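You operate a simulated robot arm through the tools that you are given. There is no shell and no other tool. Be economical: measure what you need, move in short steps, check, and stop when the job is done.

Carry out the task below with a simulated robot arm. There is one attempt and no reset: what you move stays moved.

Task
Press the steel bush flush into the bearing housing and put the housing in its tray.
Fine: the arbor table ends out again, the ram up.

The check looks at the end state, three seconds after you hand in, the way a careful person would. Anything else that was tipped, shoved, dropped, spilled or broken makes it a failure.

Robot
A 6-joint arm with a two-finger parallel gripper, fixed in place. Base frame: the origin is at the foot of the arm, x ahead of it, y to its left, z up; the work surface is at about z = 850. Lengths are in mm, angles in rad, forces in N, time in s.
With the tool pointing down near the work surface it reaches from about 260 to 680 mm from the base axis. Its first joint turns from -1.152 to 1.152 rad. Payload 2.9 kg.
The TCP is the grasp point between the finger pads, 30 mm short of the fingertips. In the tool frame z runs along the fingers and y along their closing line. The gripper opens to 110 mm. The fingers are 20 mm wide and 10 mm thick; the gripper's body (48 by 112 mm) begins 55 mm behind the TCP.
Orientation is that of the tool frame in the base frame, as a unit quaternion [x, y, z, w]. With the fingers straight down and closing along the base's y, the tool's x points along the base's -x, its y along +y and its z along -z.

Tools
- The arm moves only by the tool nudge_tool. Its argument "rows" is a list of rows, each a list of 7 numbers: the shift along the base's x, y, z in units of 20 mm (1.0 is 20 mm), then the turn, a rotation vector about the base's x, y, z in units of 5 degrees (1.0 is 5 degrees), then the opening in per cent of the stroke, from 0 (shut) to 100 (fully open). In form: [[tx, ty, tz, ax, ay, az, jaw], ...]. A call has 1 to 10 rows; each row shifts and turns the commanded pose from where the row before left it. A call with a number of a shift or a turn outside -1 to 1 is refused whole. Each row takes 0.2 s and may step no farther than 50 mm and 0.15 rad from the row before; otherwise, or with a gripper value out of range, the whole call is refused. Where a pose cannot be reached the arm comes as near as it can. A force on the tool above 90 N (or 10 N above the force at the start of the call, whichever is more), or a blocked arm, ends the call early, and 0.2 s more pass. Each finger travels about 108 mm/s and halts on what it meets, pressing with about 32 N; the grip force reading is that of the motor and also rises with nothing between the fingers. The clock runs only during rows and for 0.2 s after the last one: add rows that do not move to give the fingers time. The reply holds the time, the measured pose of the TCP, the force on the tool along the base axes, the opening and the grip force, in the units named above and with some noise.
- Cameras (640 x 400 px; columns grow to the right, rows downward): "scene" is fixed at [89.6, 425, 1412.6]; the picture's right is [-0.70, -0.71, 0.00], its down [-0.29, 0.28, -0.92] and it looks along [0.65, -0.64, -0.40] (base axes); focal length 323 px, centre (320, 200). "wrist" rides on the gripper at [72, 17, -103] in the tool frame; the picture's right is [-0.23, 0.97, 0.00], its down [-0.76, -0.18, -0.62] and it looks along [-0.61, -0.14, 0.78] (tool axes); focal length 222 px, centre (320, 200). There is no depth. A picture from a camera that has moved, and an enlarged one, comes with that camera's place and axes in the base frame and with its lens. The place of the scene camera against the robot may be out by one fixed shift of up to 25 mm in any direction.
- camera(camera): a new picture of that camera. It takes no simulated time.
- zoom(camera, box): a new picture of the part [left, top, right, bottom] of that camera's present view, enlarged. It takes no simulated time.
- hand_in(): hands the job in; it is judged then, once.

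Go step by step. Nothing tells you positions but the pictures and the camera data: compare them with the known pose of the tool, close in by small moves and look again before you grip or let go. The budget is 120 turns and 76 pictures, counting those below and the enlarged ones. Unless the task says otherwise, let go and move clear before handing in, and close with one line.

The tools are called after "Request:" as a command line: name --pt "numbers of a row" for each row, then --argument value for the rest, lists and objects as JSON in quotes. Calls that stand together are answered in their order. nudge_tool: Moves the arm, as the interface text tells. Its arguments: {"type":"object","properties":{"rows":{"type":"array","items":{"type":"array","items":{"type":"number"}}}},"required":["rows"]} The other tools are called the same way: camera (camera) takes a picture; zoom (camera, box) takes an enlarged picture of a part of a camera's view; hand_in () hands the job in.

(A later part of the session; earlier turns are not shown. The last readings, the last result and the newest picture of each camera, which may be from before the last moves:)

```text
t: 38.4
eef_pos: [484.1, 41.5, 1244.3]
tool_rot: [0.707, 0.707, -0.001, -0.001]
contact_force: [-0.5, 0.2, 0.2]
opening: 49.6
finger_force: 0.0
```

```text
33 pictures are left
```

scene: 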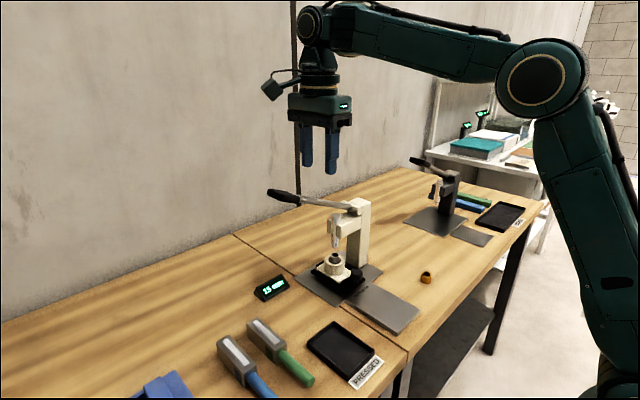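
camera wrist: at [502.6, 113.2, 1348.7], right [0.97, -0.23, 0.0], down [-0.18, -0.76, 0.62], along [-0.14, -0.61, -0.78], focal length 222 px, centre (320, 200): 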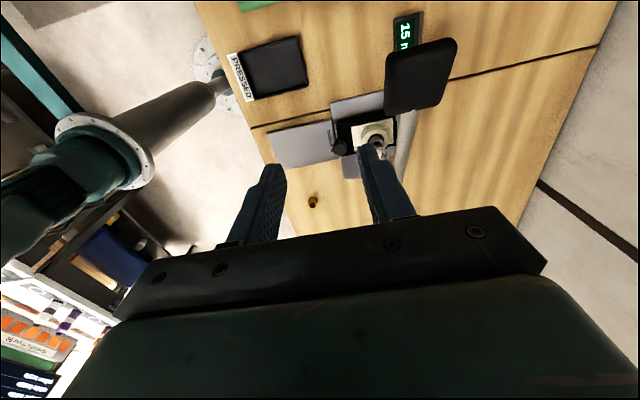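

The handle is visible in the wrist view, near x≈570, so I'll zoom in for its width and exact line.

Request:
zoom --camera "wrist" --box '[340, 0, 500, 180]'

Request:
zoom --camera "scene" --box '[255, 170, 375, 290]'

```text
2.22 times, centred on (420, 90) of wrist
camera zoom: at [502.6, 113.2, 1348.7], right [0.97, -0.23, 0.0], down [-0.18, -0.76, 0.62], along [-0.14, -0.61, -0.78], focal length 494 px, centre (98, 444)
```

zoom: 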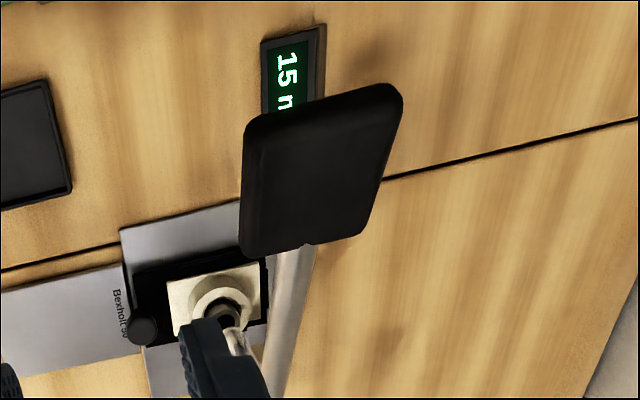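

```text
3.33 times, centred on (315, 230) of scene
camera zoom: at [89.7, 425.0, 1412.6], right [-0.7, -0.71, 0.0], down [-0.29, 0.28, -0.92], along [0.65, -0.64, -0.4], focal length 1078 px, centre (337, 100)
```

zoom: 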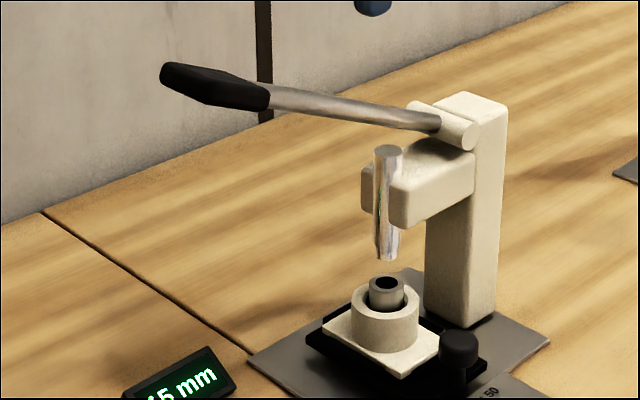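

The handle is a flat paddle about 47 mm wide, centred at x≈573. I'll move over it with the gripper wide open and look before descending.

Request:
nudge_tool --pt "1 0.3 0 0 0 0 85" --pt "1 0.3 0 0 0 0 85" --pt "1 0 0 0 0 0 85" --pt "1 0 0 0 0 0 85" --pt "0.45 0 -1 0 0 0 85" --pt "0 0 0 0 0 0 85"

Request:
camera --camera "wrist"

Request:
zoom --camera "scene" --box '[235, 110, 375, 240]'

```text
t: 39.8
eef_pos: [569.0, 53.5, 1223.9]
tool_rot: [0.707, 0.707, -0.001, -0.001]
contact_force: [-0.8, 0.2, -0.6]
opening: 93.5
finger_force: 0.1
out of reach, approached as far as the arm can: row 4
```

```text
30 pictures are left
camera wrist: at [586.4, 125.6, 1327.0], right [0.97, -0.23, 0.0], down [-0.18, -0.76, 0.62], along [-0.14, -0.61, -0.78], focal length 222 px, centre (320, 200)
```

wrist: 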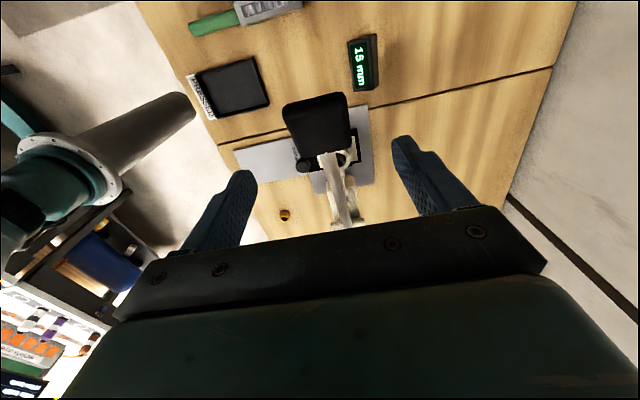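

```text
3.08 times, centred on (305, 175) of scene
camera zoom: at [89.7, 425.0, 1412.6], right [-0.7, -0.71, 0.0], down [-0.29, 0.28, -0.92], along [0.65, -0.64, -0.4], focal length 995 px, centre (366, 277)
```

zoom: 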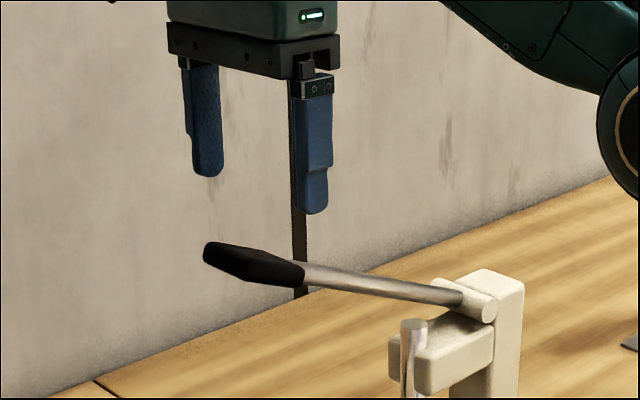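

The fingers are on either side of the paddle in x. I'll descend so the TCP sits at the paddle and close.

Request:
nudge_tool --pt "0 0 -1 0 0 0 85" --pt "0 0 -1 0 0 0 85" --pt "0 0.1 -1 0 0 0 85" --pt "0 0 -0.9 0 0 0 85" --pt "0 0 0 0 0 0 85"

Request:
camera --camera "wrist"

Request:
zoom --camera "scene" --box '[235, 110, 375, 240]'

```text
t: 41.0
eef_pos: [568.5, 55.7, 1144.5]
tool_rot: [0.707, 0.707, 0.0, -0.001]
contact_force: [-0.1, 0.5, -0.7]
opening: 93.6
finger_force: 0.2
```

```text
28 pictures are left
camera wrist: at [586.3, 126.8, 1249.4], right [0.97, -0.23, 0.0], down [-0.18, -0.76, 0.62], along [-0.14, -0.61, -0.78], focal length 222 px, centre (320, 200)
```

wrist: 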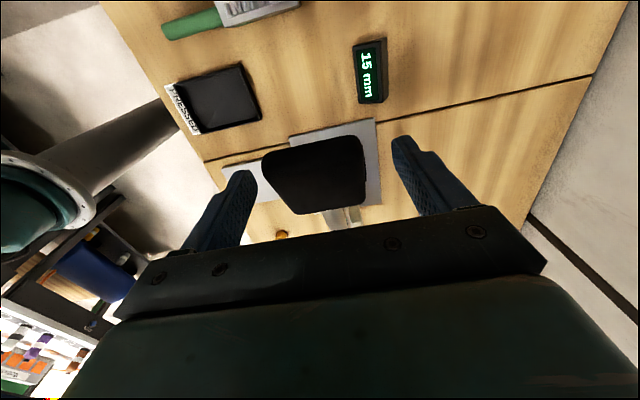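

```text
3.08 times, centred on (305, 175) of scene
camera zoom: at [89.6, 425.0, 1412.6], right [-0.7, -0.71, 0.0], down [-0.29, 0.28, -0.92], along [0.65, -0.64, -0.4], focal length 995 px, centre (366, 277)
```

zoom: 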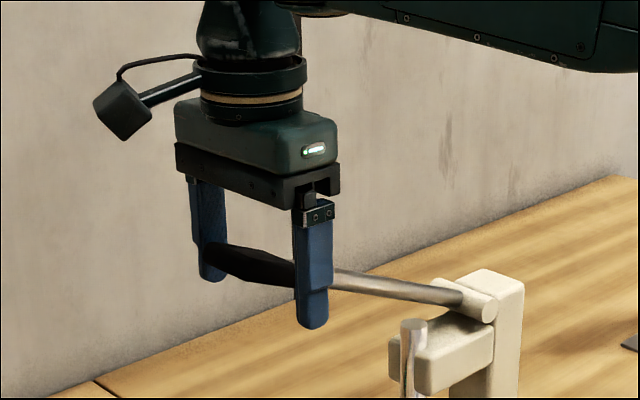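

The paddle is right between the pads, so I'll close on it.

Request:
nudge_tool --pt "0 0 0 0 0 0 70" --pt "0 0 0 0 0 0 55" --pt "0 0 0 0 0 0 40" --pt "0 0 0 0 0 0 30" --pt "0 0 0 0 0 0 30" --pt "0 0 0 0 0 0 30"

```text
t: 42.4
eef_pos: [570.5, 55.2, 1146.0]
tool_rot: [0.706, 0.708, 0.0, -0.001]
contact_force: [14.4, 0.5, -2.2]
opening: 49.6
finger_force: 45.4
```

The paddle is gripped at 49.6 mm. I'll swing it down along its arc in small steps, watching force and display.

Request:
nudge_tool --pt "0.08 0.1 -0.25 0 0 0 30" --pt "0 0.3 -0.72 -0.5 0 0 30" --pt "0 0.3 -1 -0.5 0 0 30" --pt "0 0.22 -1 -0.5 0 0 30" --pt "0 0 0 0 0 0 30"

Request:
zoom --camera "scene" --box '[235, 150, 405, 310]'

```text
t: 43.6
eef_pos: [570.2, 77.5, 1086.4]
tool_rot: [0.708, 0.702, -0.042, 0.059]
contact_force: [62.4, -41.2, -2.5]
opening: 49.7
finger_force: 45.2
out of reach, approached as far as the arm can: row 2, 3
```

```text
2.50 times, centred on (320, 230) of scene
camera zoom: at [91.6, 423.8, 1412.9], right [-0.7, -0.71, 0.0], down [-0.29, 0.28, -0.92], along [0.65, -0.64, -0.4], focal length 809 px, centre (320, 125)
```

zoom: 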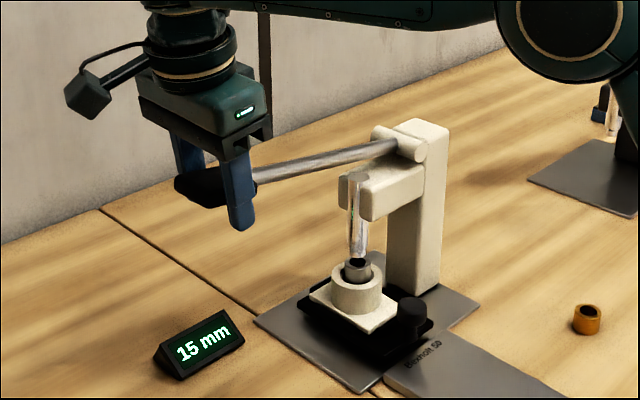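

The ram has come down near the bush; the side forces show my commanded pose is off in x and y. I'll relieve them before pressing.

Request:
nudge_tool --pt "0.2 -0.15 0 0 0 0 30" --pt "0.15 -0.12 -0.1 0.5 0 0 30" --pt "0 0 0 0 0 0 30"

```text
t: 44.4
eef_pos: [569.3, 77.7, 1084.8]
tool_rot: [0.707, 0.705, -0.037, 0.041]
contact_force: [13.4, -24.0, 3.5]
opening: 50.1
finger_force: 45.2
```

Forces are much lower. I'll press on downward about 20 mm, holding y nearly constant.

Request:
nudge_tool --pt "0.08 -0.05 -0.4 0.2 0 0 30" --pt "0 0.02 -0.4 0.2 0 0 30" --pt "0 0.02 -0.3 0 0 0 30" --pt "0 0 0 0 0 0 30"

Request:
zoom --camera "scene" --box '[235, 150, 405, 310]'

```text
t: 45.4
eef_pos: [570.2, 80.3, 1062.1]
tool_rot: [0.707, 0.707, -0.018, 0.018]
contact_force: [9.4, 2.7, 7.4]
opening: 49.7
finger_force: 45.3
```

```text
2.50 times, centred on (320, 230) of scene
camera zoom: at [89.8, 425.1, 1412.6], right [-0.7, -0.71, 0.0], down [-0.29, 0.28, -0.92], along [0.65, -0.64, -0.4], focal length 809 px, centre (320, 125)
```

zoom: 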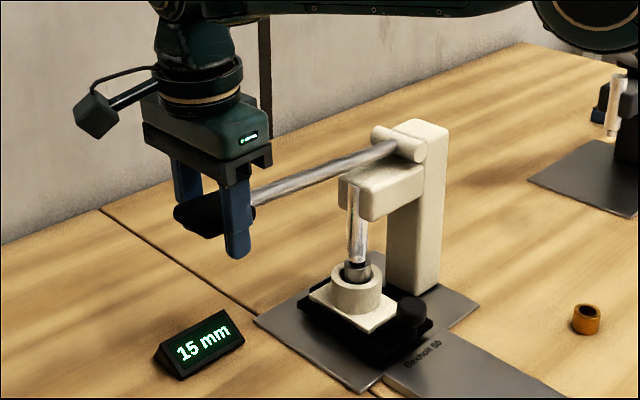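

The forces are small and the ram is about to touch the bush. I'll continue down the arc.

Request:
nudge_tool --pt "0.05 0.06 -0.4 0 0 0 30" --pt "0 0.05 -0.4 0 0 0 30" --pt "0 0.02 -0.4 0 0 0 30" --pt "0 0 0 0 0 0 30"

Request:
zoom --camera "scene" --box '[235, 150, 405, 310]'

```text
t: 46.4
eef_pos: [569.7, 82.0, 1035.2]
tool_rot: [0.707, 0.707, -0.02, 0.016]
contact_force: [-13.9, -9.0, 12.9]
opening: 49.8
finger_force: 45.1
```

```text
2.50 times, centred on (320, 230) of scene
camera zoom: at [89.0, 424.7, 1412.8], right [-0.7, -0.71, 0.0], down [-0.28, 0.28, -0.92], along [0.65, -0.64, -0.4], focal length 809 px, centre (320, 125)
```

zoom: 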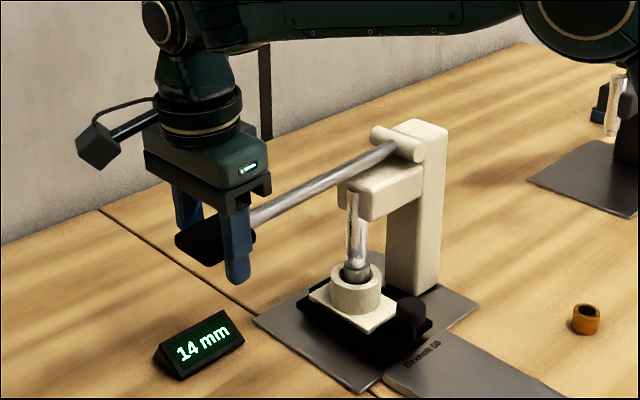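

It now reads 14 mm, so pressing works. I'll continue along the arc, correcting the small side forces.

Request:
nudge_tool --pt "-0.08 -0.05 -0.4 0 0 0 30" --pt "0 -0.03 -0.4 0 0 0 30" --pt "0 -0.03 -0.4 0 0 0 30" --pt "0 0 0 0 0 0 30"

Request:
zoom --camera "scene" --box '[235, 150, 405, 310]'

```text
t: 47.4
eef_pos: [568.5, 80.1, 1014.3]
tool_rot: [0.707, 0.707, -0.018, 0.019]
contact_force: [-2.8, -5.1, 16.6]
opening: 49.7
finger_force: 45.0
```

```text
2.50 times, centred on (320, 230) of scene
camera zoom: at [89.3, 424.8, 1412.7], right [-0.7, -0.71, 0.0], down [-0.28, 0.28, -0.92], along [0.65, -0.64, -0.4], focal length 809 px, centre (320, 125)
```

zoom: 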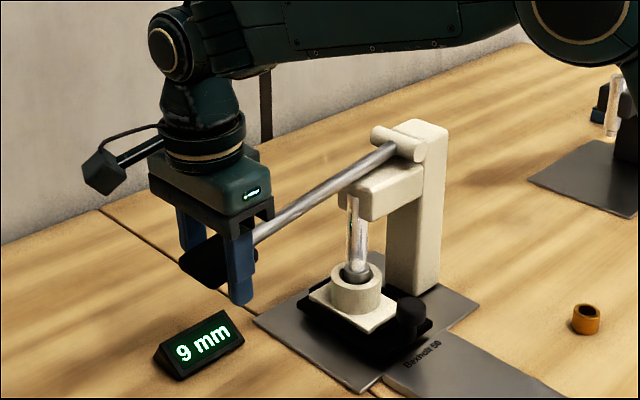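

9 mm remain, at about 4 mm of handle travel per mm of press. I'll continue down 24 mm.

Request:
nudge_tool --pt "0 -0.07 -0.4 0 0 0 30" --pt "0 -0.07 -0.4 0 0 0 30" --pt "0 -0.08 -0.4 0 0 0 30" --pt "0 0 0 0 0 0 30"

Request:
zoom --camera "scene" --box '[235, 150, 405, 310]'

```text
t: 48.4
eef_pos: [569.2, 75.1, 990.0]
tool_rot: [0.707, 0.707, -0.018, 0.019]
contact_force: [4.1, -6.9, 17.6]
opening: 49.6
finger_force: 44.8
```

```text
2.50 times, centred on (320, 230) of scene
camera zoom: at [89.4, 424.8, 1412.7], right [-0.7, -0.71, 0.0], down [-0.29, 0.28, -0.92], along [0.65, -0.64, -0.4], focal length 809 px, centre (320, 125)
```

zoom: 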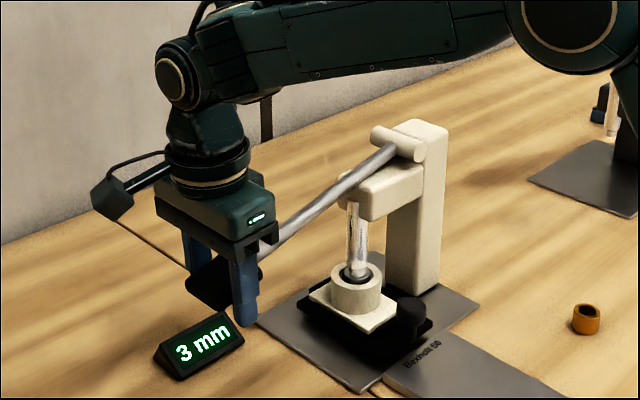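

3 mm remain, so I'll go about 8 mm more on the handle.

Request:
nudge_tool --pt "0 -0.07 -0.2 0 0 0 30" --pt "0 -0.07 -0.2 0 0 0 30" --pt "0 0 0 0 0 0 30"

Request:
zoom --camera "scene" --box '[245, 230, 405, 310]'

```text
t: 49.2
eef_pos: [570.3, 75.3, 982.8]
tool_rot: [0.707, 0.707, -0.017, 0.019]
contact_force: [10.5, -2.1, 17.1]
opening: 50.0
finger_force: 45.0
```

```text
4.00 times, centred on (325, 270) of scene
camera zoom: at [89.6, 424.9, 1412.7], right [-0.7, -0.71, 0.0], down [-0.29, 0.28, -0.92], along [0.65, -0.64, -0.4], focal length 1294 px, centre (300, -80)
```

zoom: 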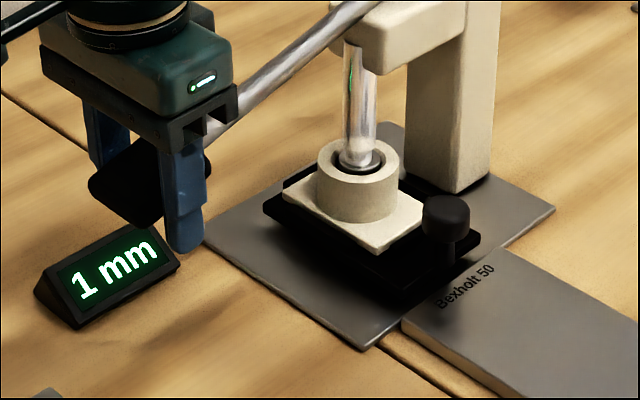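

1 mm remains; another ~4 mm of handle.

Request:
nudge_tool --pt "0 -0.06 -0.2 0 0 0 30" --pt "0 0 0 0 0 0 30"

Request:
zoom --camera "scene" --box '[245, 230, 405, 310]'

```text
t: 49.8
eef_pos: [570.8, 72.6, 978.4]
tool_rot: [0.707, 0.707, -0.017, 0.02]
contact_force: [13.4, -0.4, 17.0]
opening: 49.5
finger_force: 45.0
```

```text
4.00 times, centred on (325, 270) of scene
camera zoom: at [89.7, 425.0, 1412.6], right [-0.7, -0.71, 0.0], down [-0.29, 0.28, -0.92], along [0.65, -0.64, -0.4], focal length 1294 px, centre (300, -80)
```

zoom: 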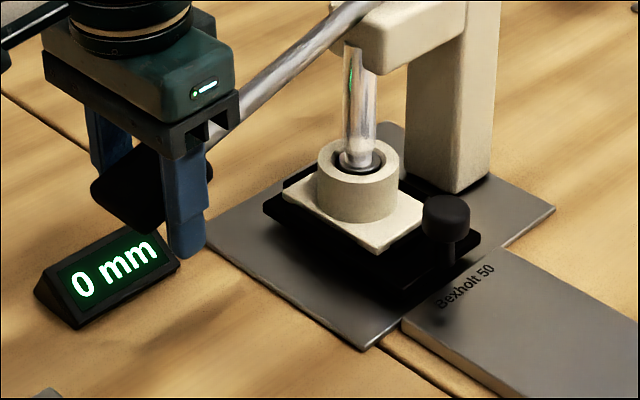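

It reads 0 mm. I'll add a last small nudge of ~1.4 mm on the handle to take out any rounding, watching the force.

Request:
nudge_tool --pt "-0.05 -0.02 -0.07 0 0 0 30" --pt "0 0 0 0 0 0 30" --pt "0 0 0 0 0 0 30"

Request:
zoom --camera "scene" --box '[245, 250, 365, 310]'

```text
t: 50.6
eef_pos: [570.2, 72.7, 978.1]
tool_rot: [0.707, 0.707, -0.017, 0.02]
contact_force: [16.6, 6.5, 19.9]
opening: 49.6
finger_force: 45.3
```

```text
5.33 times, centred on (305, 280) of scene
camera zoom: at [89.8, 425.1, 1412.6], right [-0.7, -0.71, 0.0], down [-0.29, 0.28, -0.92], along [0.65, -0.64, -0.4], focal length 1725 px, centre (400, -227)
```

zoom: 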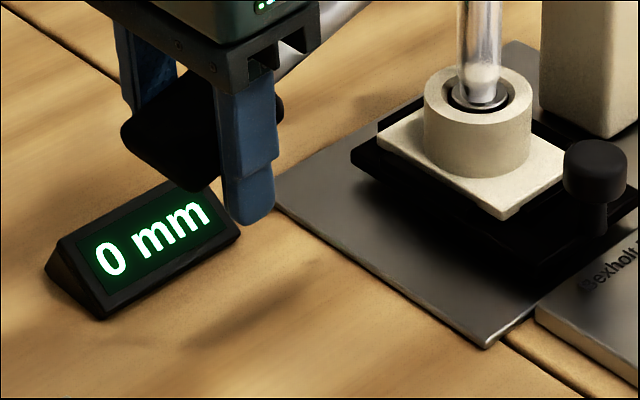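

The force is rising with little movement, which suggests it is bottoming. I'll do one confirming nudge and read only the force.

Request:
nudge_tool --pt "0 -0.02 -0.1 0 0 0 30" --pt "0 0 0 0 0 0 30"

```text
t: 51.2
eef_pos: [570.5, 72.4, 977.3]
tool_rot: [0.706, 0.708, -0.015, 0.022]
contact_force: [13.5, 12.3, 30.7]
opening: 49.8
finger_force: 45.1
```

The force rose to 31 N with no travel, so the bush has bottomed flush. Now I'll raise the lever back along its arc.

Request:
nudge_tool --pt "0 0.05 0.5 0 0 0 30" --pt "0 0.12 0.7 0 0 0 30" --pt "0 0.13 0.7 0 0 0 30" --pt "0 0.1 0.7 0 0 0 30" --pt "0 0.06 0.7 0 0 0 30" --pt "0 0 0.7 0 0 0 30" --pt "0 0 0 0 0 0 30"

```text
t: 52.8
eef_pos: [569.7, 78.2, 1053.5]
tool_rot: [0.708, 0.706, -0.018, 0.019]
contact_force: [27.7, -0.2, -4.3]
opening: 49.7
finger_force: 44.8
```

It's moving freely, so I'll continue up along the arc to the starting height.

Request:
nudge_tool --pt "0.15 0 0.7 0.2 0 0 30" --pt "0 -0.08 0.7 0.2 0 0 30" --pt "0 -0.15 0.7 0 0 0 30" --pt "0 -0.22 0.7 0 0 0 30" --pt "0 -0.26 0.7 0 0 0 30" --pt "0 0 0 0 0 0 30"

Request:
zoom --camera "scene" --box '[235, 150, 405, 310]'

```text
t: 54.2
eef_pos: [570.9, 67.0, 1122.3]
tool_rot: [0.707, 0.707, -0.009, 0.003]
contact_force: [-26.7, -1.4, -5.5]
opening: 49.5
finger_force: 44.5
```

```text
2.50 times, centred on (320, 230) of scene
camera zoom: at [88.8, 424.9, 1412.7], right [-0.7, -0.71, 0.0], down [-0.28, 0.28, -0.92], along [0.65, -0.64, -0.4], focal length 809 px, centre (320, 125)
```

zoom: 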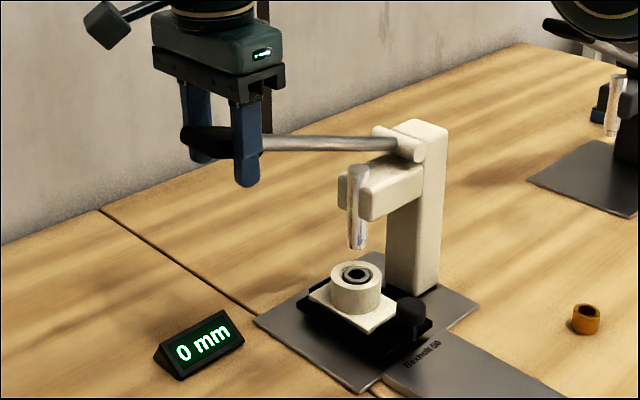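

The bush is flush. I'll raise the lever the last ~25 mm to its rest position.

Request:
nudge_tool --pt "-0.12 -0.2 0.5 0 0 0 30" --pt "0 -0.25 0.5 0 0 0 30" --pt "0 -0.16 0.3 0 0 0 30" --pt "0 0 0 0 0 0 30"

Request:
zoom --camera "scene" --box '[235, 150, 405, 310]'

```text
t: 55.2
eef_pos: [570.5, 61.2, 1137.8]
tool_rot: [0.707, 0.707, -0.011, -0.01]
contact_force: [-60.4, -27.5, -14.4]
opening: 50.0
finger_force: 44.9
out of reach, approached as far as the arm can: row 2, 3
```

```text
2.50 times, centred on (320, 230) of scene
camera zoom: at [88.0, 424.1, 1413.0], right [-0.7, -0.71, 0.0], down [-0.28, 0.28, -0.92], along [0.65, -0.64, -0.4], focal length 809 px, centre (320, 125)
```

zoom: 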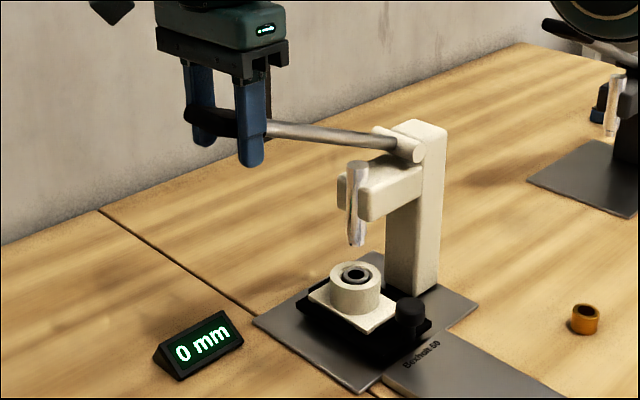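

The commanded pose has drifted in +x and +y, so I'll relieve it and then lift the last bit.

Request:
nudge_tool --pt "-0.25 -0.15 0 0 0 0 30" --pt "-0.15 -0.15 0.2 0 0 0 30" --pt "0 -0.1 0.2 0 0 0 30" --pt "0 0 0 0 0 0 30"

```text
t: 56.0
eef_pos: [570.2, 59.0, 1143.6]
tool_rot: [0.713, 0.701, 0.008, 0.024]
contact_force: [27.9, -1.5, -3.7]
opening: 50.0
finger_force: 45.1
out of reach, approached as far as the arm can: row 1, 2, 3
stopped in row 3: the force on the tool passed its limit (the readings are from after the stop); the commanded pose is now the measured one
```

It's within ~4 mm of the lever's original rest. I'll ease it up a little more.

Request:
nudge_tool --pt "0 -0.1 0.12 0 0 0 30" --pt "0 -0.1 0.12 0 0 0 30" --pt "0 0 0 0 0 0 30"

```text
t: 56.8
eef_pos: [569.9, 59.4, 1144.6]
tool_rot: [0.709, 0.705, 0.005, 0.021]
contact_force: [49.1, 27.8, -28.3]
opening: 50.2
finger_force: 45.3
```

Forces now oppose lifting (28 N), so the lever is at its upper stop. I'll relieve and release, then rise clear.

Request:
nudge_tool --pt "0.2 0.1 -0.1 0 0 0 30" --pt "0 0 0 0 0 0 50" --pt "0 0 0 0 0 0 65" --pt "0 0 0 0 0 0 80" --pt "0 0 0 0 0 0 85"

Request:
camera --camera "wrist"

```text
t: 58.0
eef_pos: [569.3, 59.8, 1147.8]
tool_rot: [0.712, 0.702, 0.007, 0.019]
contact_force: [0.7, -0.1, 0.6]
opening: 93.5
finger_force: 0.2
out of reach, approached as far as the arm can: row 1
```

```text
16 pictures are left
camera wrist: at [582.8, 133.5, 1251.2], right [0.97, -0.24, 0.04], down [-0.21, -0.75, 0.63], along [-0.12, -0.62, -0.78], focal length 222 px, centre (320, 200)
```

wrist: 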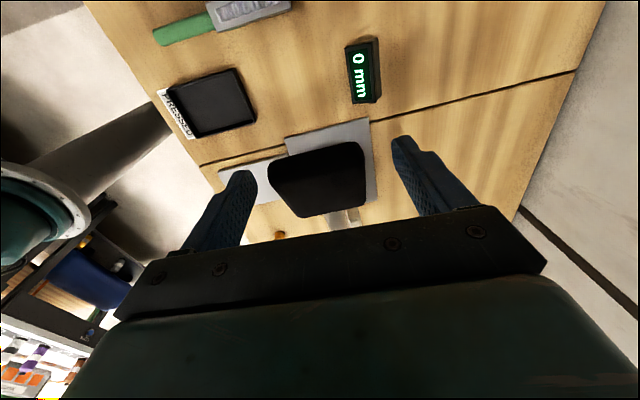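

Released and clear. I'll rise, retreat, turn the gripper back, and go to the tilted pre-grasp pose over the knob.

Request:
nudge_tool --pt "0 0 1 0 0 0 85" --pt "0 0 1 0 0 0 85" --pt "0 0 1 0 0 0 85" --pt "-0.5 0 0.2 0.2 0.42 0.16 85" --pt "-1 0 0 0 0 1 85" --pt "-1 0 0 0 0 1 85" --pt "-1 0 0 0 0 1 85" --pt "-1 0 0 0 0 1 85" --pt "-1 0 0 0 0 1 85" --pt "-1 0 0 0 0 1 85"

Request:
nudge_tool --pt "0 -0.8 -0.5 0 0 1 60" --pt "0 -0.8 -0.5 0 0 1 45" --pt "0 -0.8 -0.5 0 0 1 45" --pt "0 -0.8 -0.5 0 0 1 45" --pt "0 -0.8 -0.5 0 0 1 45" --pt "0 -0.8 -0.5 0 0 1 45" --pt "0 -0.8 -0.5 0 0 1 45" --pt "0 -0.8 -0.5 0 0 1 45" --pt "0 -0.8 -0.5 0 0 1 45" --pt "0 -0.8 -0.5 0 0 1 45"

Request:
nudge_tool --pt "0 0 -0.5 0 0 1 45" --pt "0 0 -0.5 0 0 1 45" --pt "0 0 -0.5 0 -1 0 45" --pt "0 0 -0.8 0 -1 0 45" --pt "0 0 -0.8 0 -1 0 45" --pt "0 0 -0.8 0 -1 0 45" --pt "0 0 0 0 0 0 45"

Request:
camera --camera "wrist"

```text
t: 60.2
eef_pos: [439.4, 58.9, 1210.5]
tool_rot: [0.504, 0.864, -0.001, 0.002]
contact_force: [-0.2, -0.2, 0.1]
opening: 93.7
finger_force: 0.1
out of reach, approached as far as the arm can: row 1
```

```text
t: 62.4
eef_pos: [482.6, -100.8, 1175.6]
tool_rot: [0.086, 0.996, 0.0, 0.001]
contact_force: [-0.4, -0.3, -0.2]
opening: 49.3
finger_force: 0.1
out of reach, approached as far as the arm can: row 1, 2, 3, 4, 5, 6, 7, 8, 9, 10
```

```text
t: 64.0
eef_pos: [586.2, -130.3, 1204.0]
tool_rot: [0.0, 0.985, 0.0, 0.175]
contact_force: [1.3, -0.1, 0.1]
opening: 49.4
finger_force: 0.1
out of reach, approached as far as the arm can: row 1, 2, 3, 4, 5, 6
```

```text
15 pictures are left
camera wrist: at [482.8, -114.1, 1276.1], right [0.21, 0.97, 0.08], down [0.5, -0.18, 0.85], along [0.84, -0.14, -0.53], focal length 222 px, centre (320, 200)
```

wrist: 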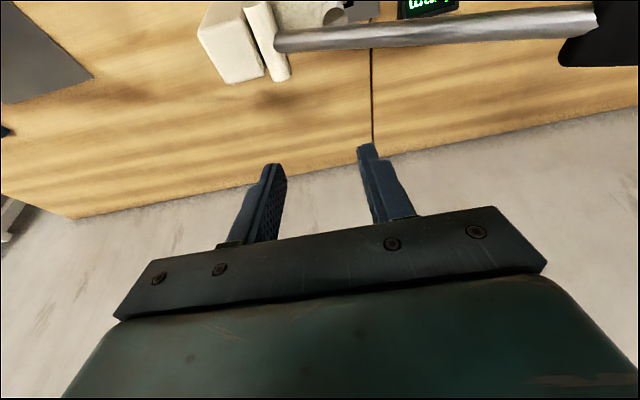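

The arm ended off-target at (586, -130, 1204), reporting "out of reach". I need to see its configuration before moving.

Request:
camera --camera "scene"

```text
14 pictures are left
```

scene: 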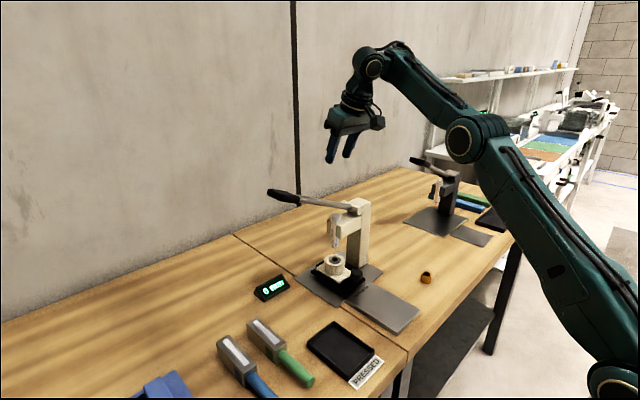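

The elbow has flipped to "elbow-down" after working at the reach limit, so the near region is now blocked. I'll untilt, go up and out to stretch the arm, then move down along the reach boundary in free space to flip it back.

Request:
nudge_tool --pt "0 0 1 0 1 0 45" --pt "0 0 1 0 1 0 45" --pt "0 0 1 0 1 0 45" --pt "0 0 1 0 1 0 45" --pt "0 0.5 1 0 0 0 45" --pt "0 1 1 0 0 0 45"

```text
t: 65.2
eef_pos: [552.2, -138.7, 1263.3]
tool_rot: [-0.003, 0.999, -0.02, 0.045]
contact_force: [17.3, -4.1, -21.2]
opening: 49.5
finger_force: 0.1
out of reach, approached as far as the arm can: row 1, 2, 3, 4, 5, 6
stopped in row 6: the force on the tool passed its limit (the readings are from after the stop); the commanded pose is now the measured one
```

The call stopped and the commanded pose was reset to the measured one, so the arm may have flipped. I'll test with a small move.

Request:
nudge_tool --pt "-0.5 0 0.5 0 0 0 45" --pt "-0.5 0 0 0 0 0 45" --pt "0 0 0 0 0 0 45"

Request:
camera --camera "scene"

```text
t: 66.0
eef_pos: [530.2, -139.2, 1273.5]
tool_rot: [-0.004, 0.999, -0.02, 0.043]
contact_force: [0.6, -0.7, -0.6]
opening: 49.4
finger_force: 0.0
```

```text
13 pictures are left
```

scene: 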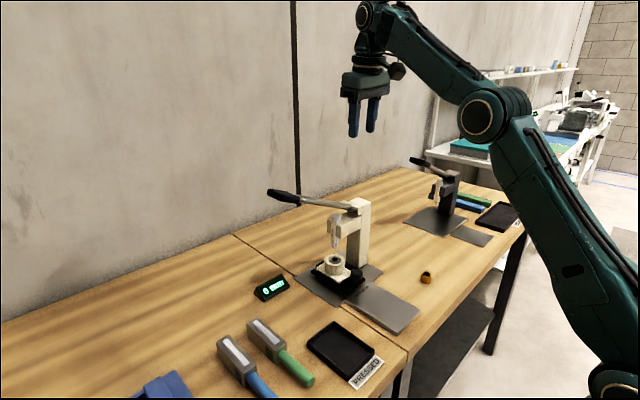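

Still elbow-down but responsive. I'll move over to free space at y≈+150, keeping the radius, then stretch out.

Request:
nudge_tool --pt "0.3 1 0 0 0 0 45" --pt "0.3 1 0 0 0 0 45" --pt "0.3 1 0 0 0 0 45" --pt "0.2 1 0 0 0 0 45" --pt "0.2 1 0 0 0 0 45" --pt "0.2 1 0 0 0 0 45" --pt "0 1 0 0 0 0 45" --pt "0 1 0 0 0 0 45" --pt "0 1 0 0 0 0 45" --pt "0 1 0 0 0 0 45"

Request:
nudge_tool --pt "0 1 0 0 0 0 45" --pt "0 1 0 0 0 0 45" --pt "0 1 0 0 0 0 45" --pt "0 1 0 0 0 0 45" --pt "0 1 0 0 0 0 45" --pt "0 0 0 0 0 0 45"

```text
t: 67.6
eef_pos: [564.2, -3.7, 1272.5]
tool_rot: [-0.007, 0.998, -0.02, 0.053]
contact_force: [10.4, 8.0, -11.8]
opening: 49.7
finger_force: 0.1
stopped in row 7: the force on the tool passed its limit (the readings are from after the stop); the commanded pose is now the measured one
```

```text
t: 68.0
eef_pos: [566.7, 13.2, 1272.9]
tool_rot: [-0.012, 0.998, -0.019, 0.062]
contact_force: [10.2, 9.3, -12.3]
opening: 49.7
finger_force: 0.0
stopped in row 2: the force on the tool passed its limit (the readings are from after the stop); the commanded pose is now the measured one
```

The tool seems to touch the forearm at the camera side in this folded posture. I'll tilt the tool forward (fingers outward) and move outward to relieve it.

Request:
nudge_tool --pt "0 0 0 0 -1 0 45" --pt "0 0 0 0 -1 0 45" --pt "0 0 0 0 -1 0 45" --pt "0.5 0.5 0 0 0 0 45" --pt "0.5 0.5 0 0 0 0 45" --pt "0 1 0 0 0 0 45" --pt "0 1 0 0 0 0 45" --pt "0 1 0 0 0 0 45" --pt "0 1 0 0 0 0 45" --pt "0 0 0 0 0 0 45"

```text
t: 70.2
eef_pos: [588.6, 113.9, 1273.5]
tool_rot: [-0.01, 0.981, -0.021, 0.19]
contact_force: [-0.1, 0.3, -0.1]
opening: 49.7
finger_force: 0.0
```

Free again. I'll continue to y≈+180 and stretch outward.

Request:
nudge_tool --pt "0 1 0 0 0 0 45" --pt "0 1 0 0 0 0 45" --pt "0 1 0 0 0 0 45" --pt "0 0.5 0 0 0 0 45" --pt "0.5 0 0 0 0 0 45" --pt "0.5 0 0 0 0 0 45" --pt "0.5 0 0 0 0 0 45" --pt "0.5 0 0 0 0 0 45" --pt "0.5 0 0 0 0 0 45" --pt "0 0 0 0 0 0 45"

```text
t: 72.4
eef_pos: [585.1, 185.1, 1266.6]
tool_rot: [-0.011, 0.982, -0.021, 0.189]
contact_force: [0.3, -0.3, -0.3]
opening: 49.4
finger_force: 0.0
out of reach, approached as far as the arm can: row 4, 5, 6, 7, 8, 9
```

Now stretched at the limit. I'll move down along the boundary, staying over free bench.

Request:
nudge_tool --pt "0 0 -1 0 0 0 45" --pt "0 0 -1 0 0 0 45" --pt "0 0 -1 0 0 0 45" --pt "0 0 -1 0 0 0 45" --pt "0 0 0 0 0 0 45"

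Request:
camera --camera "scene"

```text
t: 73.6
eef_pos: [587.2, 187.7, 1187.6]
tool_rot: [-0.009, 0.982, -0.022, 0.189]
contact_force: [0.1, -0.2, -0.1]
opening: 49.6
finger_force: 0.1
```

```text
12 pictures are left
```

scene: 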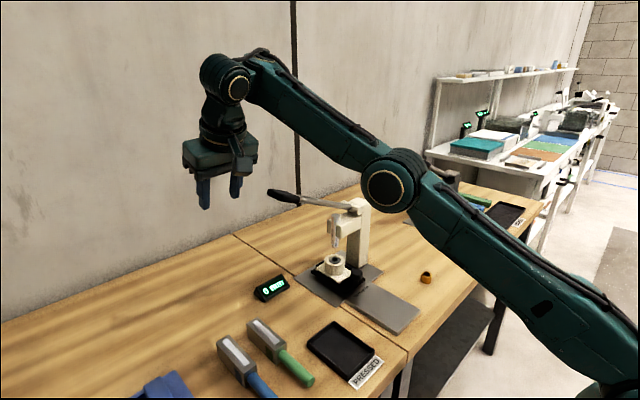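

By my geometry the elbow now lies slightly above the shoulder–wrist line, so it has flipped back. I'll retract in -x and confirm it's reachable.

Request:
nudge_tool --pt "-1 0 0 0 0 0 45" --pt "-1 0 0 0 0 0 45" --pt "-1 0 0 0 0 0 45" --pt "-1 0 0 0 0 0 45" --pt "-1 0 0 0 0 0 45" --pt "-1 0 0 0 0 0 45" --pt "-1 0 0 0 0 0 45" --pt "-1 0 0 0 0 0 45" --pt "0 0 0 0 0 0 45"

```text
t: 75.6
eef_pos: [504.2, 224.5, 1260.8]
tool_rot: [-0.01, 0.982, -0.02, 0.189]
contact_force: [-0.5, 0.7, -1.0]
opening: 49.4
finger_force: 0.0
out of reach, approached as far as the arm can: row 1, 2, 3, 4, 5, 6, 7, 8
```

Not flipped yet: radial retraction is still blocked. I'll stretch radially outward again, then sweep down while continually pushing outward so the elbow passes through straight.

Request:
nudge_tool --pt "1 0.2 0 0 0 0 45" --pt "1 0.2 0 0 0 0 45" --pt "1 0.2 0 0 0 0 45" --pt "1 0.2 0 0 0 0 45" --pt "1 0.2 0 0 0 0 45" --pt "1 0.3 -1 0 0 0 45" --pt "1 0.3 -1 0 0 0 45" --pt "1 0.3 -1 0 0 0 45" --pt "1 0.3 -1 0 0 0 45" --pt "1 0.3 -1 0 0 0 45"

```text
t: 77.8
eef_pos: [608.4, 230.9, 1139.7]
tool_rot: [-0.011, 0.982, -0.02, 0.189]
contact_force: [0.1, 0.2, -0.3]
opening: 49.6
finger_force: 0.1
out of reach, approached as far as the arm can: row 4, 5, 6, 7, 8, 9, 10
```

Request:
nudge_tool --pt "1 0.3 -1 0 0 0 45" --pt "1 0.3 -1 0 0 0 45" --pt "0.5 0.2 -1 0 0 0 45" --pt "-0.3 -0.1 -0.5 0 0 0 45" --pt "-0.6 -0.2 -0.3 0 0 0 45" --pt "-0.9 -0.3 0 0 0 0 45" --pt "-0.9 -0.3 0 0 0 0 45" --pt "-0.9 -0.3 0 0 0 0 45" --pt "-0.9 -0.3 0 0 0 0 45" --pt "0 0 0 0 0 0 45"

```text
t: 80.0
eef_pos: [601.8, 230.9, 1126.3]
tool_rot: [-0.01, 0.981, -0.021, 0.191]
contact_force: [0.2, -0.7, 0.5]
opening: 49.4
finger_force: 0.1
out of reach, approached as far as the arm can: row 1, 2, 3, 4, 5, 6, 7, 8, 9
```

My geometry check says the elbow is actually still up, so the block looks like a wrist-joint limit that appeared while turning the gripper back. At a yaw about -60° from here the arm moved freely, so I'll turn back that way and test.

Request:
nudge_tool --pt "0 0 0 0 0 -1 45" --pt "0 0 0 0 0 -1 45" --pt "0 0 0 0 0 -1 45" --pt "0 0 0 0 0 -1 45" --pt "0 0 0 0 0 -1 45" --pt "0 0 0 0 0 -1 45" --pt "0 0 0 0 0 -1 45" --pt "0 0 0 0 0 -1 45" --pt "0 0 0 0 0 -1 45" --pt "0 0 0 0 0 -1 45"

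Request:
nudge_tool --pt "0 0 0 0 0 -1 45" --pt "0 0 0 0 0 -1 45" --pt "-0.5 0 0 0.866 0.5 0 45" --pt "-0.5 0 0 0.866 0.5 0 45" --pt "-0.5 0 0 0.866 0.5 0 45" --pt "-0.5 0 0 0.866 0.5 0 45" --pt "-0.5 0 0 0.35 0.2 0 45" --pt "0 0 0 0 0 0 45"

```text
t: 82.2
eef_pos: [587.0, 221.5, 1113.4]
tool_rot: [0.405, 0.895, -0.089, 0.163]
contact_force: [0.4, -0.9, 0.4]
opening: 49.5
finger_force: 0.1
out of reach, approached as far as the arm can: row 5, 6, 7, 8, 10
```

```text
t: 84.0
eef_pos: [543.1, 207.5, 1081.7]
tool_rot: [0.488, 0.873, -0.016, -0.009]
contact_force: [0.9, -0.1, 0.7]
opening: 49.6
finger_force: 0.0
out of reach, approached as far as the arm can: row 1, 2
```

The later rows were not flagged. I'll retract inward to test the freedom.

Request:
nudge_tool --pt "-1 -0.5 0.5 0 0 0 45" --pt "-1 -0.5 0.5 0 0 0 45" --pt "-1 -0.5 0.5 0 0 0 45" --pt "-1 -0.5 0.5 0 0 0 45" --pt "-1 -0.5 0.5 0 0 0 45" --pt "-1 -0.5 0.5 0 0 0 45" --pt "-1 -0.5 0.5 0 0 0 45" --pt "0 0 0 0 0 0 45"

Request:
camera --camera "scene"

```text
t: 85.8
eef_pos: [434.3, 149.1, 1186.2]
tool_rot: [0.487, 0.873, -0.017, -0.011]
contact_force: [-0.6, 0.0, 0.8]
opening: 49.5
finger_force: 0.0
out of reach, approached as far as the arm can: row 2, 3, 4, 5, 6, 7
```

```text
11 pictures are left
```

scene: 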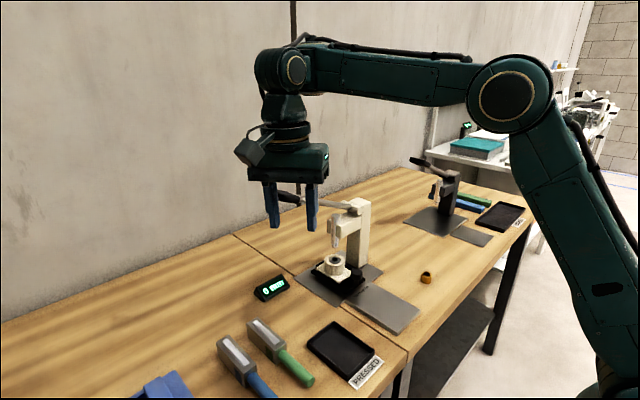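

The arm is freed only partly, which suggests a wrist roll joint sitting at its limit where a slight sideways tilt matters. I'll test a 10° tilt about the arm's radial axis, then try moving inward and down.

Request:
nudge_tool --pt "0 0 0 0.945 0.326 0 45" --pt "0 0 0 0.945 0.326 0 45" --pt "-1 -0.34 -0.5 0 0 0 45" --pt "-1 -0.34 -0.5 0 0 0 45" --pt "0 0 0 0 0 0 45"

Request:
nudge_tool --pt "0 0 0 -0.945 -0.326 0 45" --pt "0 0 0 -0.945 -0.326 0 45" --pt "0 0 0 -0.945 -0.326 0 45" --pt "0 0 0 -0.945 -0.326 0 45" --pt "-1 -0.34 -0.5 0 0 0 45" --pt "-1 -0.34 -0.5 0 0 0 45" --pt "0 0 0 0 0 0 45"

```text
t: 87.0
eef_pos: [391.6, 129.3, 1163.3]
tool_rot: [0.484, 0.871, 0.043, -0.074]
contact_force: [0.5, -0.3, -0.8]
opening: 49.8
finger_force: 0.1
out of reach, approached as far as the arm can: row 2
```

```text
t: 88.6
eef_pos: [351.4, 116.2, 1141.3]
tool_rot: [0.487, 0.868, -0.074, 0.055]
contact_force: [-0.5, 0.3, -0.4]
opening: 49.3
finger_force: 0.0
```

Sideways tilting freed the arm. Now I'll restore the vertical tool at this retracted pose and turn the yaw back in steps.

Request:
nudge_tool --pt "0 0 0 0.945 0.326 0 45" --pt "0 0 0 0.7 0.24 0 45" --pt "0 0 0 0 0 1 45" --pt "0 0 0 0 0 1 45" --pt "0 0 0 0 0 1 45" --pt "0 0 0 0 0 1 45" --pt "0 0 0 0 0 1 45" --pt "0 0 0 0 0 1 45" --pt "0 0 0 0 0 0 45"

```text
t: 90.6
eef_pos: [349.8, 115.7, 1140.8]
tool_rot: [0.246, 0.969, -0.022, 0.005]
contact_force: [1.0, -0.9, 0.5]
opening: 49.5
finger_force: 0.2
```

No flags. I'll continue the yaw to zero.

Request:
nudge_tool --pt "0 0 0 0 0 1 45" --pt "0 0 0 0 0 1 45" --pt "0 0 0 0 0 1 45" --pt "0 0 0 0 0 1 45" --pt "0 0 0 0 0 1 45" --pt "0 0 0 0 0 0.7 45" --pt "0 0 0 0 0 0 45"

```text
t: 92.2
eef_pos: [351.6, 115.6, 1140.4]
tool_rot: [-0.002, 1.0, -0.02, 0.01]
contact_force: [0.8, 0.1, 0.1]
opening: 49.5
finger_force: 0.1
```

Orientation restored. I'll correct the small residual tilt and travel to the pre-grasp pose in front of the press, using only a 12° back-tilt this time.

Request:
nudge_tool --pt "0 -1 -0.6 0.46 0.23 -0.05 45" --pt "0 -1 -0.6 0 0 0 45" --pt "0 -1 -0.6 0 0 0 45" --pt "0 -1 -0.6 0 0 0 45" --pt "0 -1 -0.6 0 0 0 45" --pt "0 -1 -0.6 0 0 0 45" --pt "0 -1 -0.6 0 0 0 45" --pt "0 -1 -0.6 0 0 0 45" --pt "0 -1 -0.6 0 0 0 45" --pt "0 -1 -0.6 0 0 0 45"

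Request:
nudge_tool --pt "0.5 -0.8 0 0 -0.8 0 45" --pt "1 0 0 0 -0.8 0 45" --pt "1 0 0 0 -0.8 0 45" --pt "1 0 0 0 0 0 45" --pt "0.6 0 0 0 0 0 45" --pt "0 0 0 0 0 0 45"

Request:
camera --camera "wrist"

```text
t: 94.4
eef_pos: [351.1, -84.2, 1021.4]
tool_rot: [0.001, 1.0, -0.001, 0.0]
contact_force: [0.0, 0.2, 0.2]
opening: 49.3
finger_force: 0.1
```

```text
t: 95.8
eef_pos: [435.1, -99.7, 1022.4]
tool_rot: [0.001, 0.995, 0.0, 0.104]
contact_force: [-0.8, -0.4, 0.7]
opening: 49.4
finger_force: 0.0
```

```text
10 pictures are left
camera wrist: at [341.7, -83.4, 1108.2], right [0.23, 0.97, 0.05], down [0.61, -0.18, 0.77], along [0.76, -0.14, -0.64], focal length 222 px, centre (320, 200)
```

wrist: 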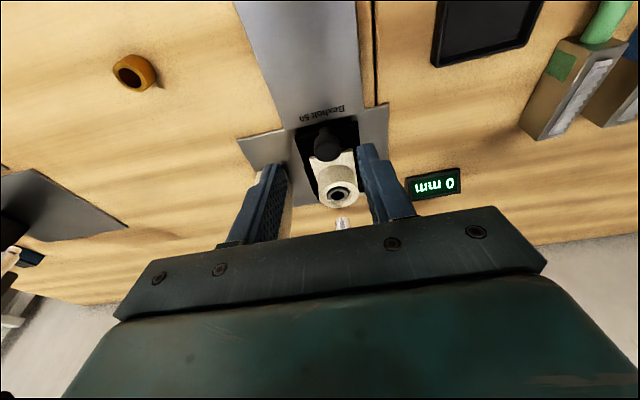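

Back in good control, with the knob at about (490, -101). I'll descend diagonally onto it and grip.

Request:
nudge_tool --pt "0.55 -0.02 -1 0 0 0 45" --pt "0.55 -0.02 -1 0 0 0 45" --pt "0.55 0 -1 0 0 0 45" --pt "0.55 0 -1 0 0 0 45" --pt "0.55 0 -1 0 0 0 45" --pt "0 0 0 0 0 0 45" --pt "0 0 0 0 0 0 30" --pt "0 0 0 0 0 0 20" --pt "0 0 0 0 0 0 15" --pt "0 0 0 0 0 0 15"

Request:
zoom --camera "scene" --box '[310, 190, 430, 310]'

```text
t: 98.0
eef_pos: [488.7, -100.0, 922.5]
tool_rot: [0.0, 0.995, 0.0, 0.104]
contact_force: [1.3, 9.8, -5.0]
opening: 29.3
finger_force: 45.6
```

```text
3.33 times, centred on (370, 250) of scene
camera zoom: at [89.7, 425.2, 1412.5], right [-0.7, -0.71, 0.0], down [-0.29, 0.28, -0.92], along [0.65, -0.64, -0.4], focal length 1078 px, centre (153, 33)
```

zoom: 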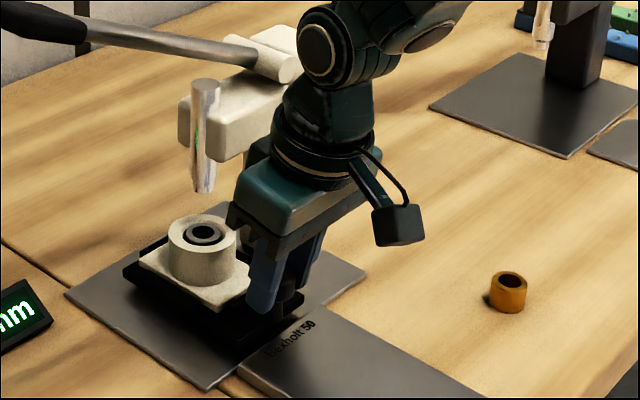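

The knob is gripped (29 mm). I'll pull the table out smoothly.

Request:
nudge_tool --pt "-0.2 0.02 0 0 0 0 15" --pt "-0.4 0 0 0 0 0 15" --pt "-0.5 0 0 0 0 0 15" --pt "-0.5 0 0 0 0 0 15" --pt "-0.5 0 0 0 0 0 15" --pt "-0.5 0 0 0 0 0 15" --pt "-0.5 0 0 0 0 0 15" --pt "-0.5 0 0 0 0 0 15" --pt "-0.4 0 0 0 0 0 15" --pt "-0.3 0 0 0 0 0 15"

Request:
nudge_tool --pt "-0.3 0 0 0 0 0 15" --pt "-0.4 0 0 0 0 0 15" --pt "-0.4 0 0 0 0 0 15" --pt "-0.3 0 0 0 0 0 15" --pt "-0.3 0 0 0 0 0 15" --pt "-0.2 0 0 0 0 0 15" --pt "-0.15 0 0 0 0 0 15" --pt "-0.1 0 0 0 0 0 15" --pt "0 0 0 0 0 0 15"

```text
t: 100.2
eef_pos: [401.6, -99.4, 920.8]
tool_rot: [0.0, 0.995, 0.001, 0.104]
contact_force: [1.0, 15.6, -12.9]
opening: 29.3
finger_force: 45.2
```

```text
t: 102.2
eef_pos: [358.6, -100.7, 921.8]
tool_rot: [0.001, 0.994, 0.0, 0.105]
contact_force: [0.9, 10.9, 2.7]
opening: 29.3
finger_force: 44.7
```

No stop is felt yet, so I'll continue in small steps to the outer stop.

Request:
nudge_tool --pt "-0.12 0.02 0 0 0 0 15" --pt "-0.12 0 0 0 0 0 15" --pt "-0.12 0 0 0 0 0 15" --pt "0 0 0 0 0 0 15"

```text
t: 103.2
eef_pos: [352.7, -99.7, 921.5]
tool_rot: [0.001, 0.994, -0.001, 0.106]
contact_force: [13.5, 4.0, -5.7]
opening: 29.3
finger_force: 45.0
```

The outer stop is reached (14 N). I'll relieve, release, rise, untilt and move above the housing.

Request:
nudge_tool --pt "0.08 0 0 0 0 0 15" --pt "0 0 0 0 0 0 30" --pt "0 0 0 0 0 0 45" --pt "0 0 0 0 0 0 45" --pt "0 0 1 0 0 0 60" --pt "0 0 1 0 0.8 0 75" --pt "0.5 0 1 0 0.8 0 80" --pt "1 0 0.5 0 0.8 0 80" --pt "1 0 0 0 0 0 80" --pt "1 0 0 0 0 0 80"

Request:
nudge_tool --pt "0.6 0 0 0 0 0 80" --pt "0 0 0 0 0 0 80"

Request:
camera --camera "wrist"

```text
t: 105.4
eef_pos: [422.0, -100.1, 992.9]
tool_rot: [0.001, 1.0, -0.001, 0.0]
contact_force: [0.1, 0.6, 0.1]
opening: 88.1
finger_force: 0.0
```

```text
t: 106.0
eef_pos: [434.9, -100.0, 992.6]
tool_rot: [0.001, 1.0, -0.001, 0.0]
contact_force: [0.0, 0.8, 0.2]
opening: 88.1
finger_force: 0.1
```

```text
8 pictures are left
camera wrist: at [362.9, -84.3, 1096.7], right [0.23, 0.97, 0.0], down [0.76, -0.18, 0.62], along [0.61, -0.14, -0.78], focal length 222 px, centre (320, 200)
```

wrist: 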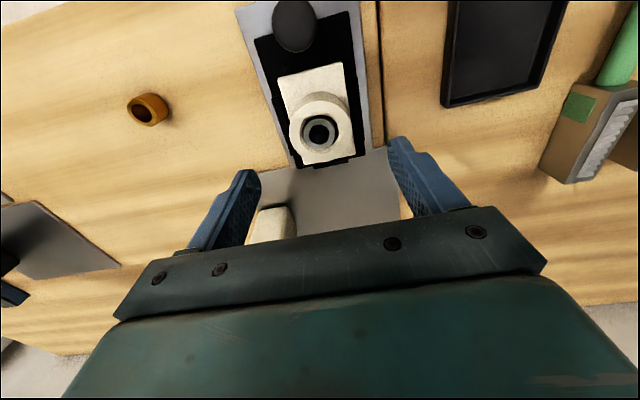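

The housing is centred under the tool at about (434, -101). I'll descend and grip the boss.

Request:
nudge_tool --pt "-0.03 -0.05 -1 0 0 0 70" --pt "0 0 -1 0 0 0 65" --pt "0 0 -1 0 0 0 65" --pt "0 0 -0.3 0 0 0 65" --pt "0 0 -0.3 0 0 0 65" --pt "0 0 0 0 0 0 55" --pt "0 0 0 0 0 0 45" --pt "0 0 0 0 0 0 38" --pt "0 0 0 0 0 0 38"

Request:
zoom --camera "scene" --box '[330, 220, 430, 320]'

```text
t: 108.0
eef_pos: [434.9, -100.5, 919.0]
tool_rot: [0.0, 1.0, 0.0, 0.0]
contact_force: [1.4, 14.8, -1.1]
opening: 53.6
finger_force: 31.7
```

```text
4.00 times, centred on (380, 270) of scene
camera zoom: at [89.7, 425.3, 1412.5], right [-0.7, -0.71, 0.0], down [-0.29, 0.28, -0.92], along [0.65, -0.65, -0.4], focal length 1294 px, centre (80, -80)
```

zoom: 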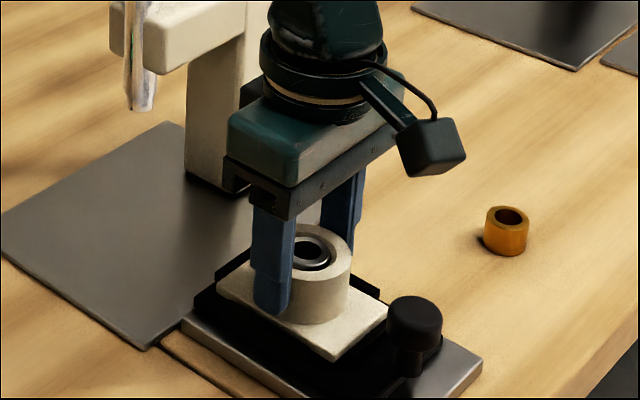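

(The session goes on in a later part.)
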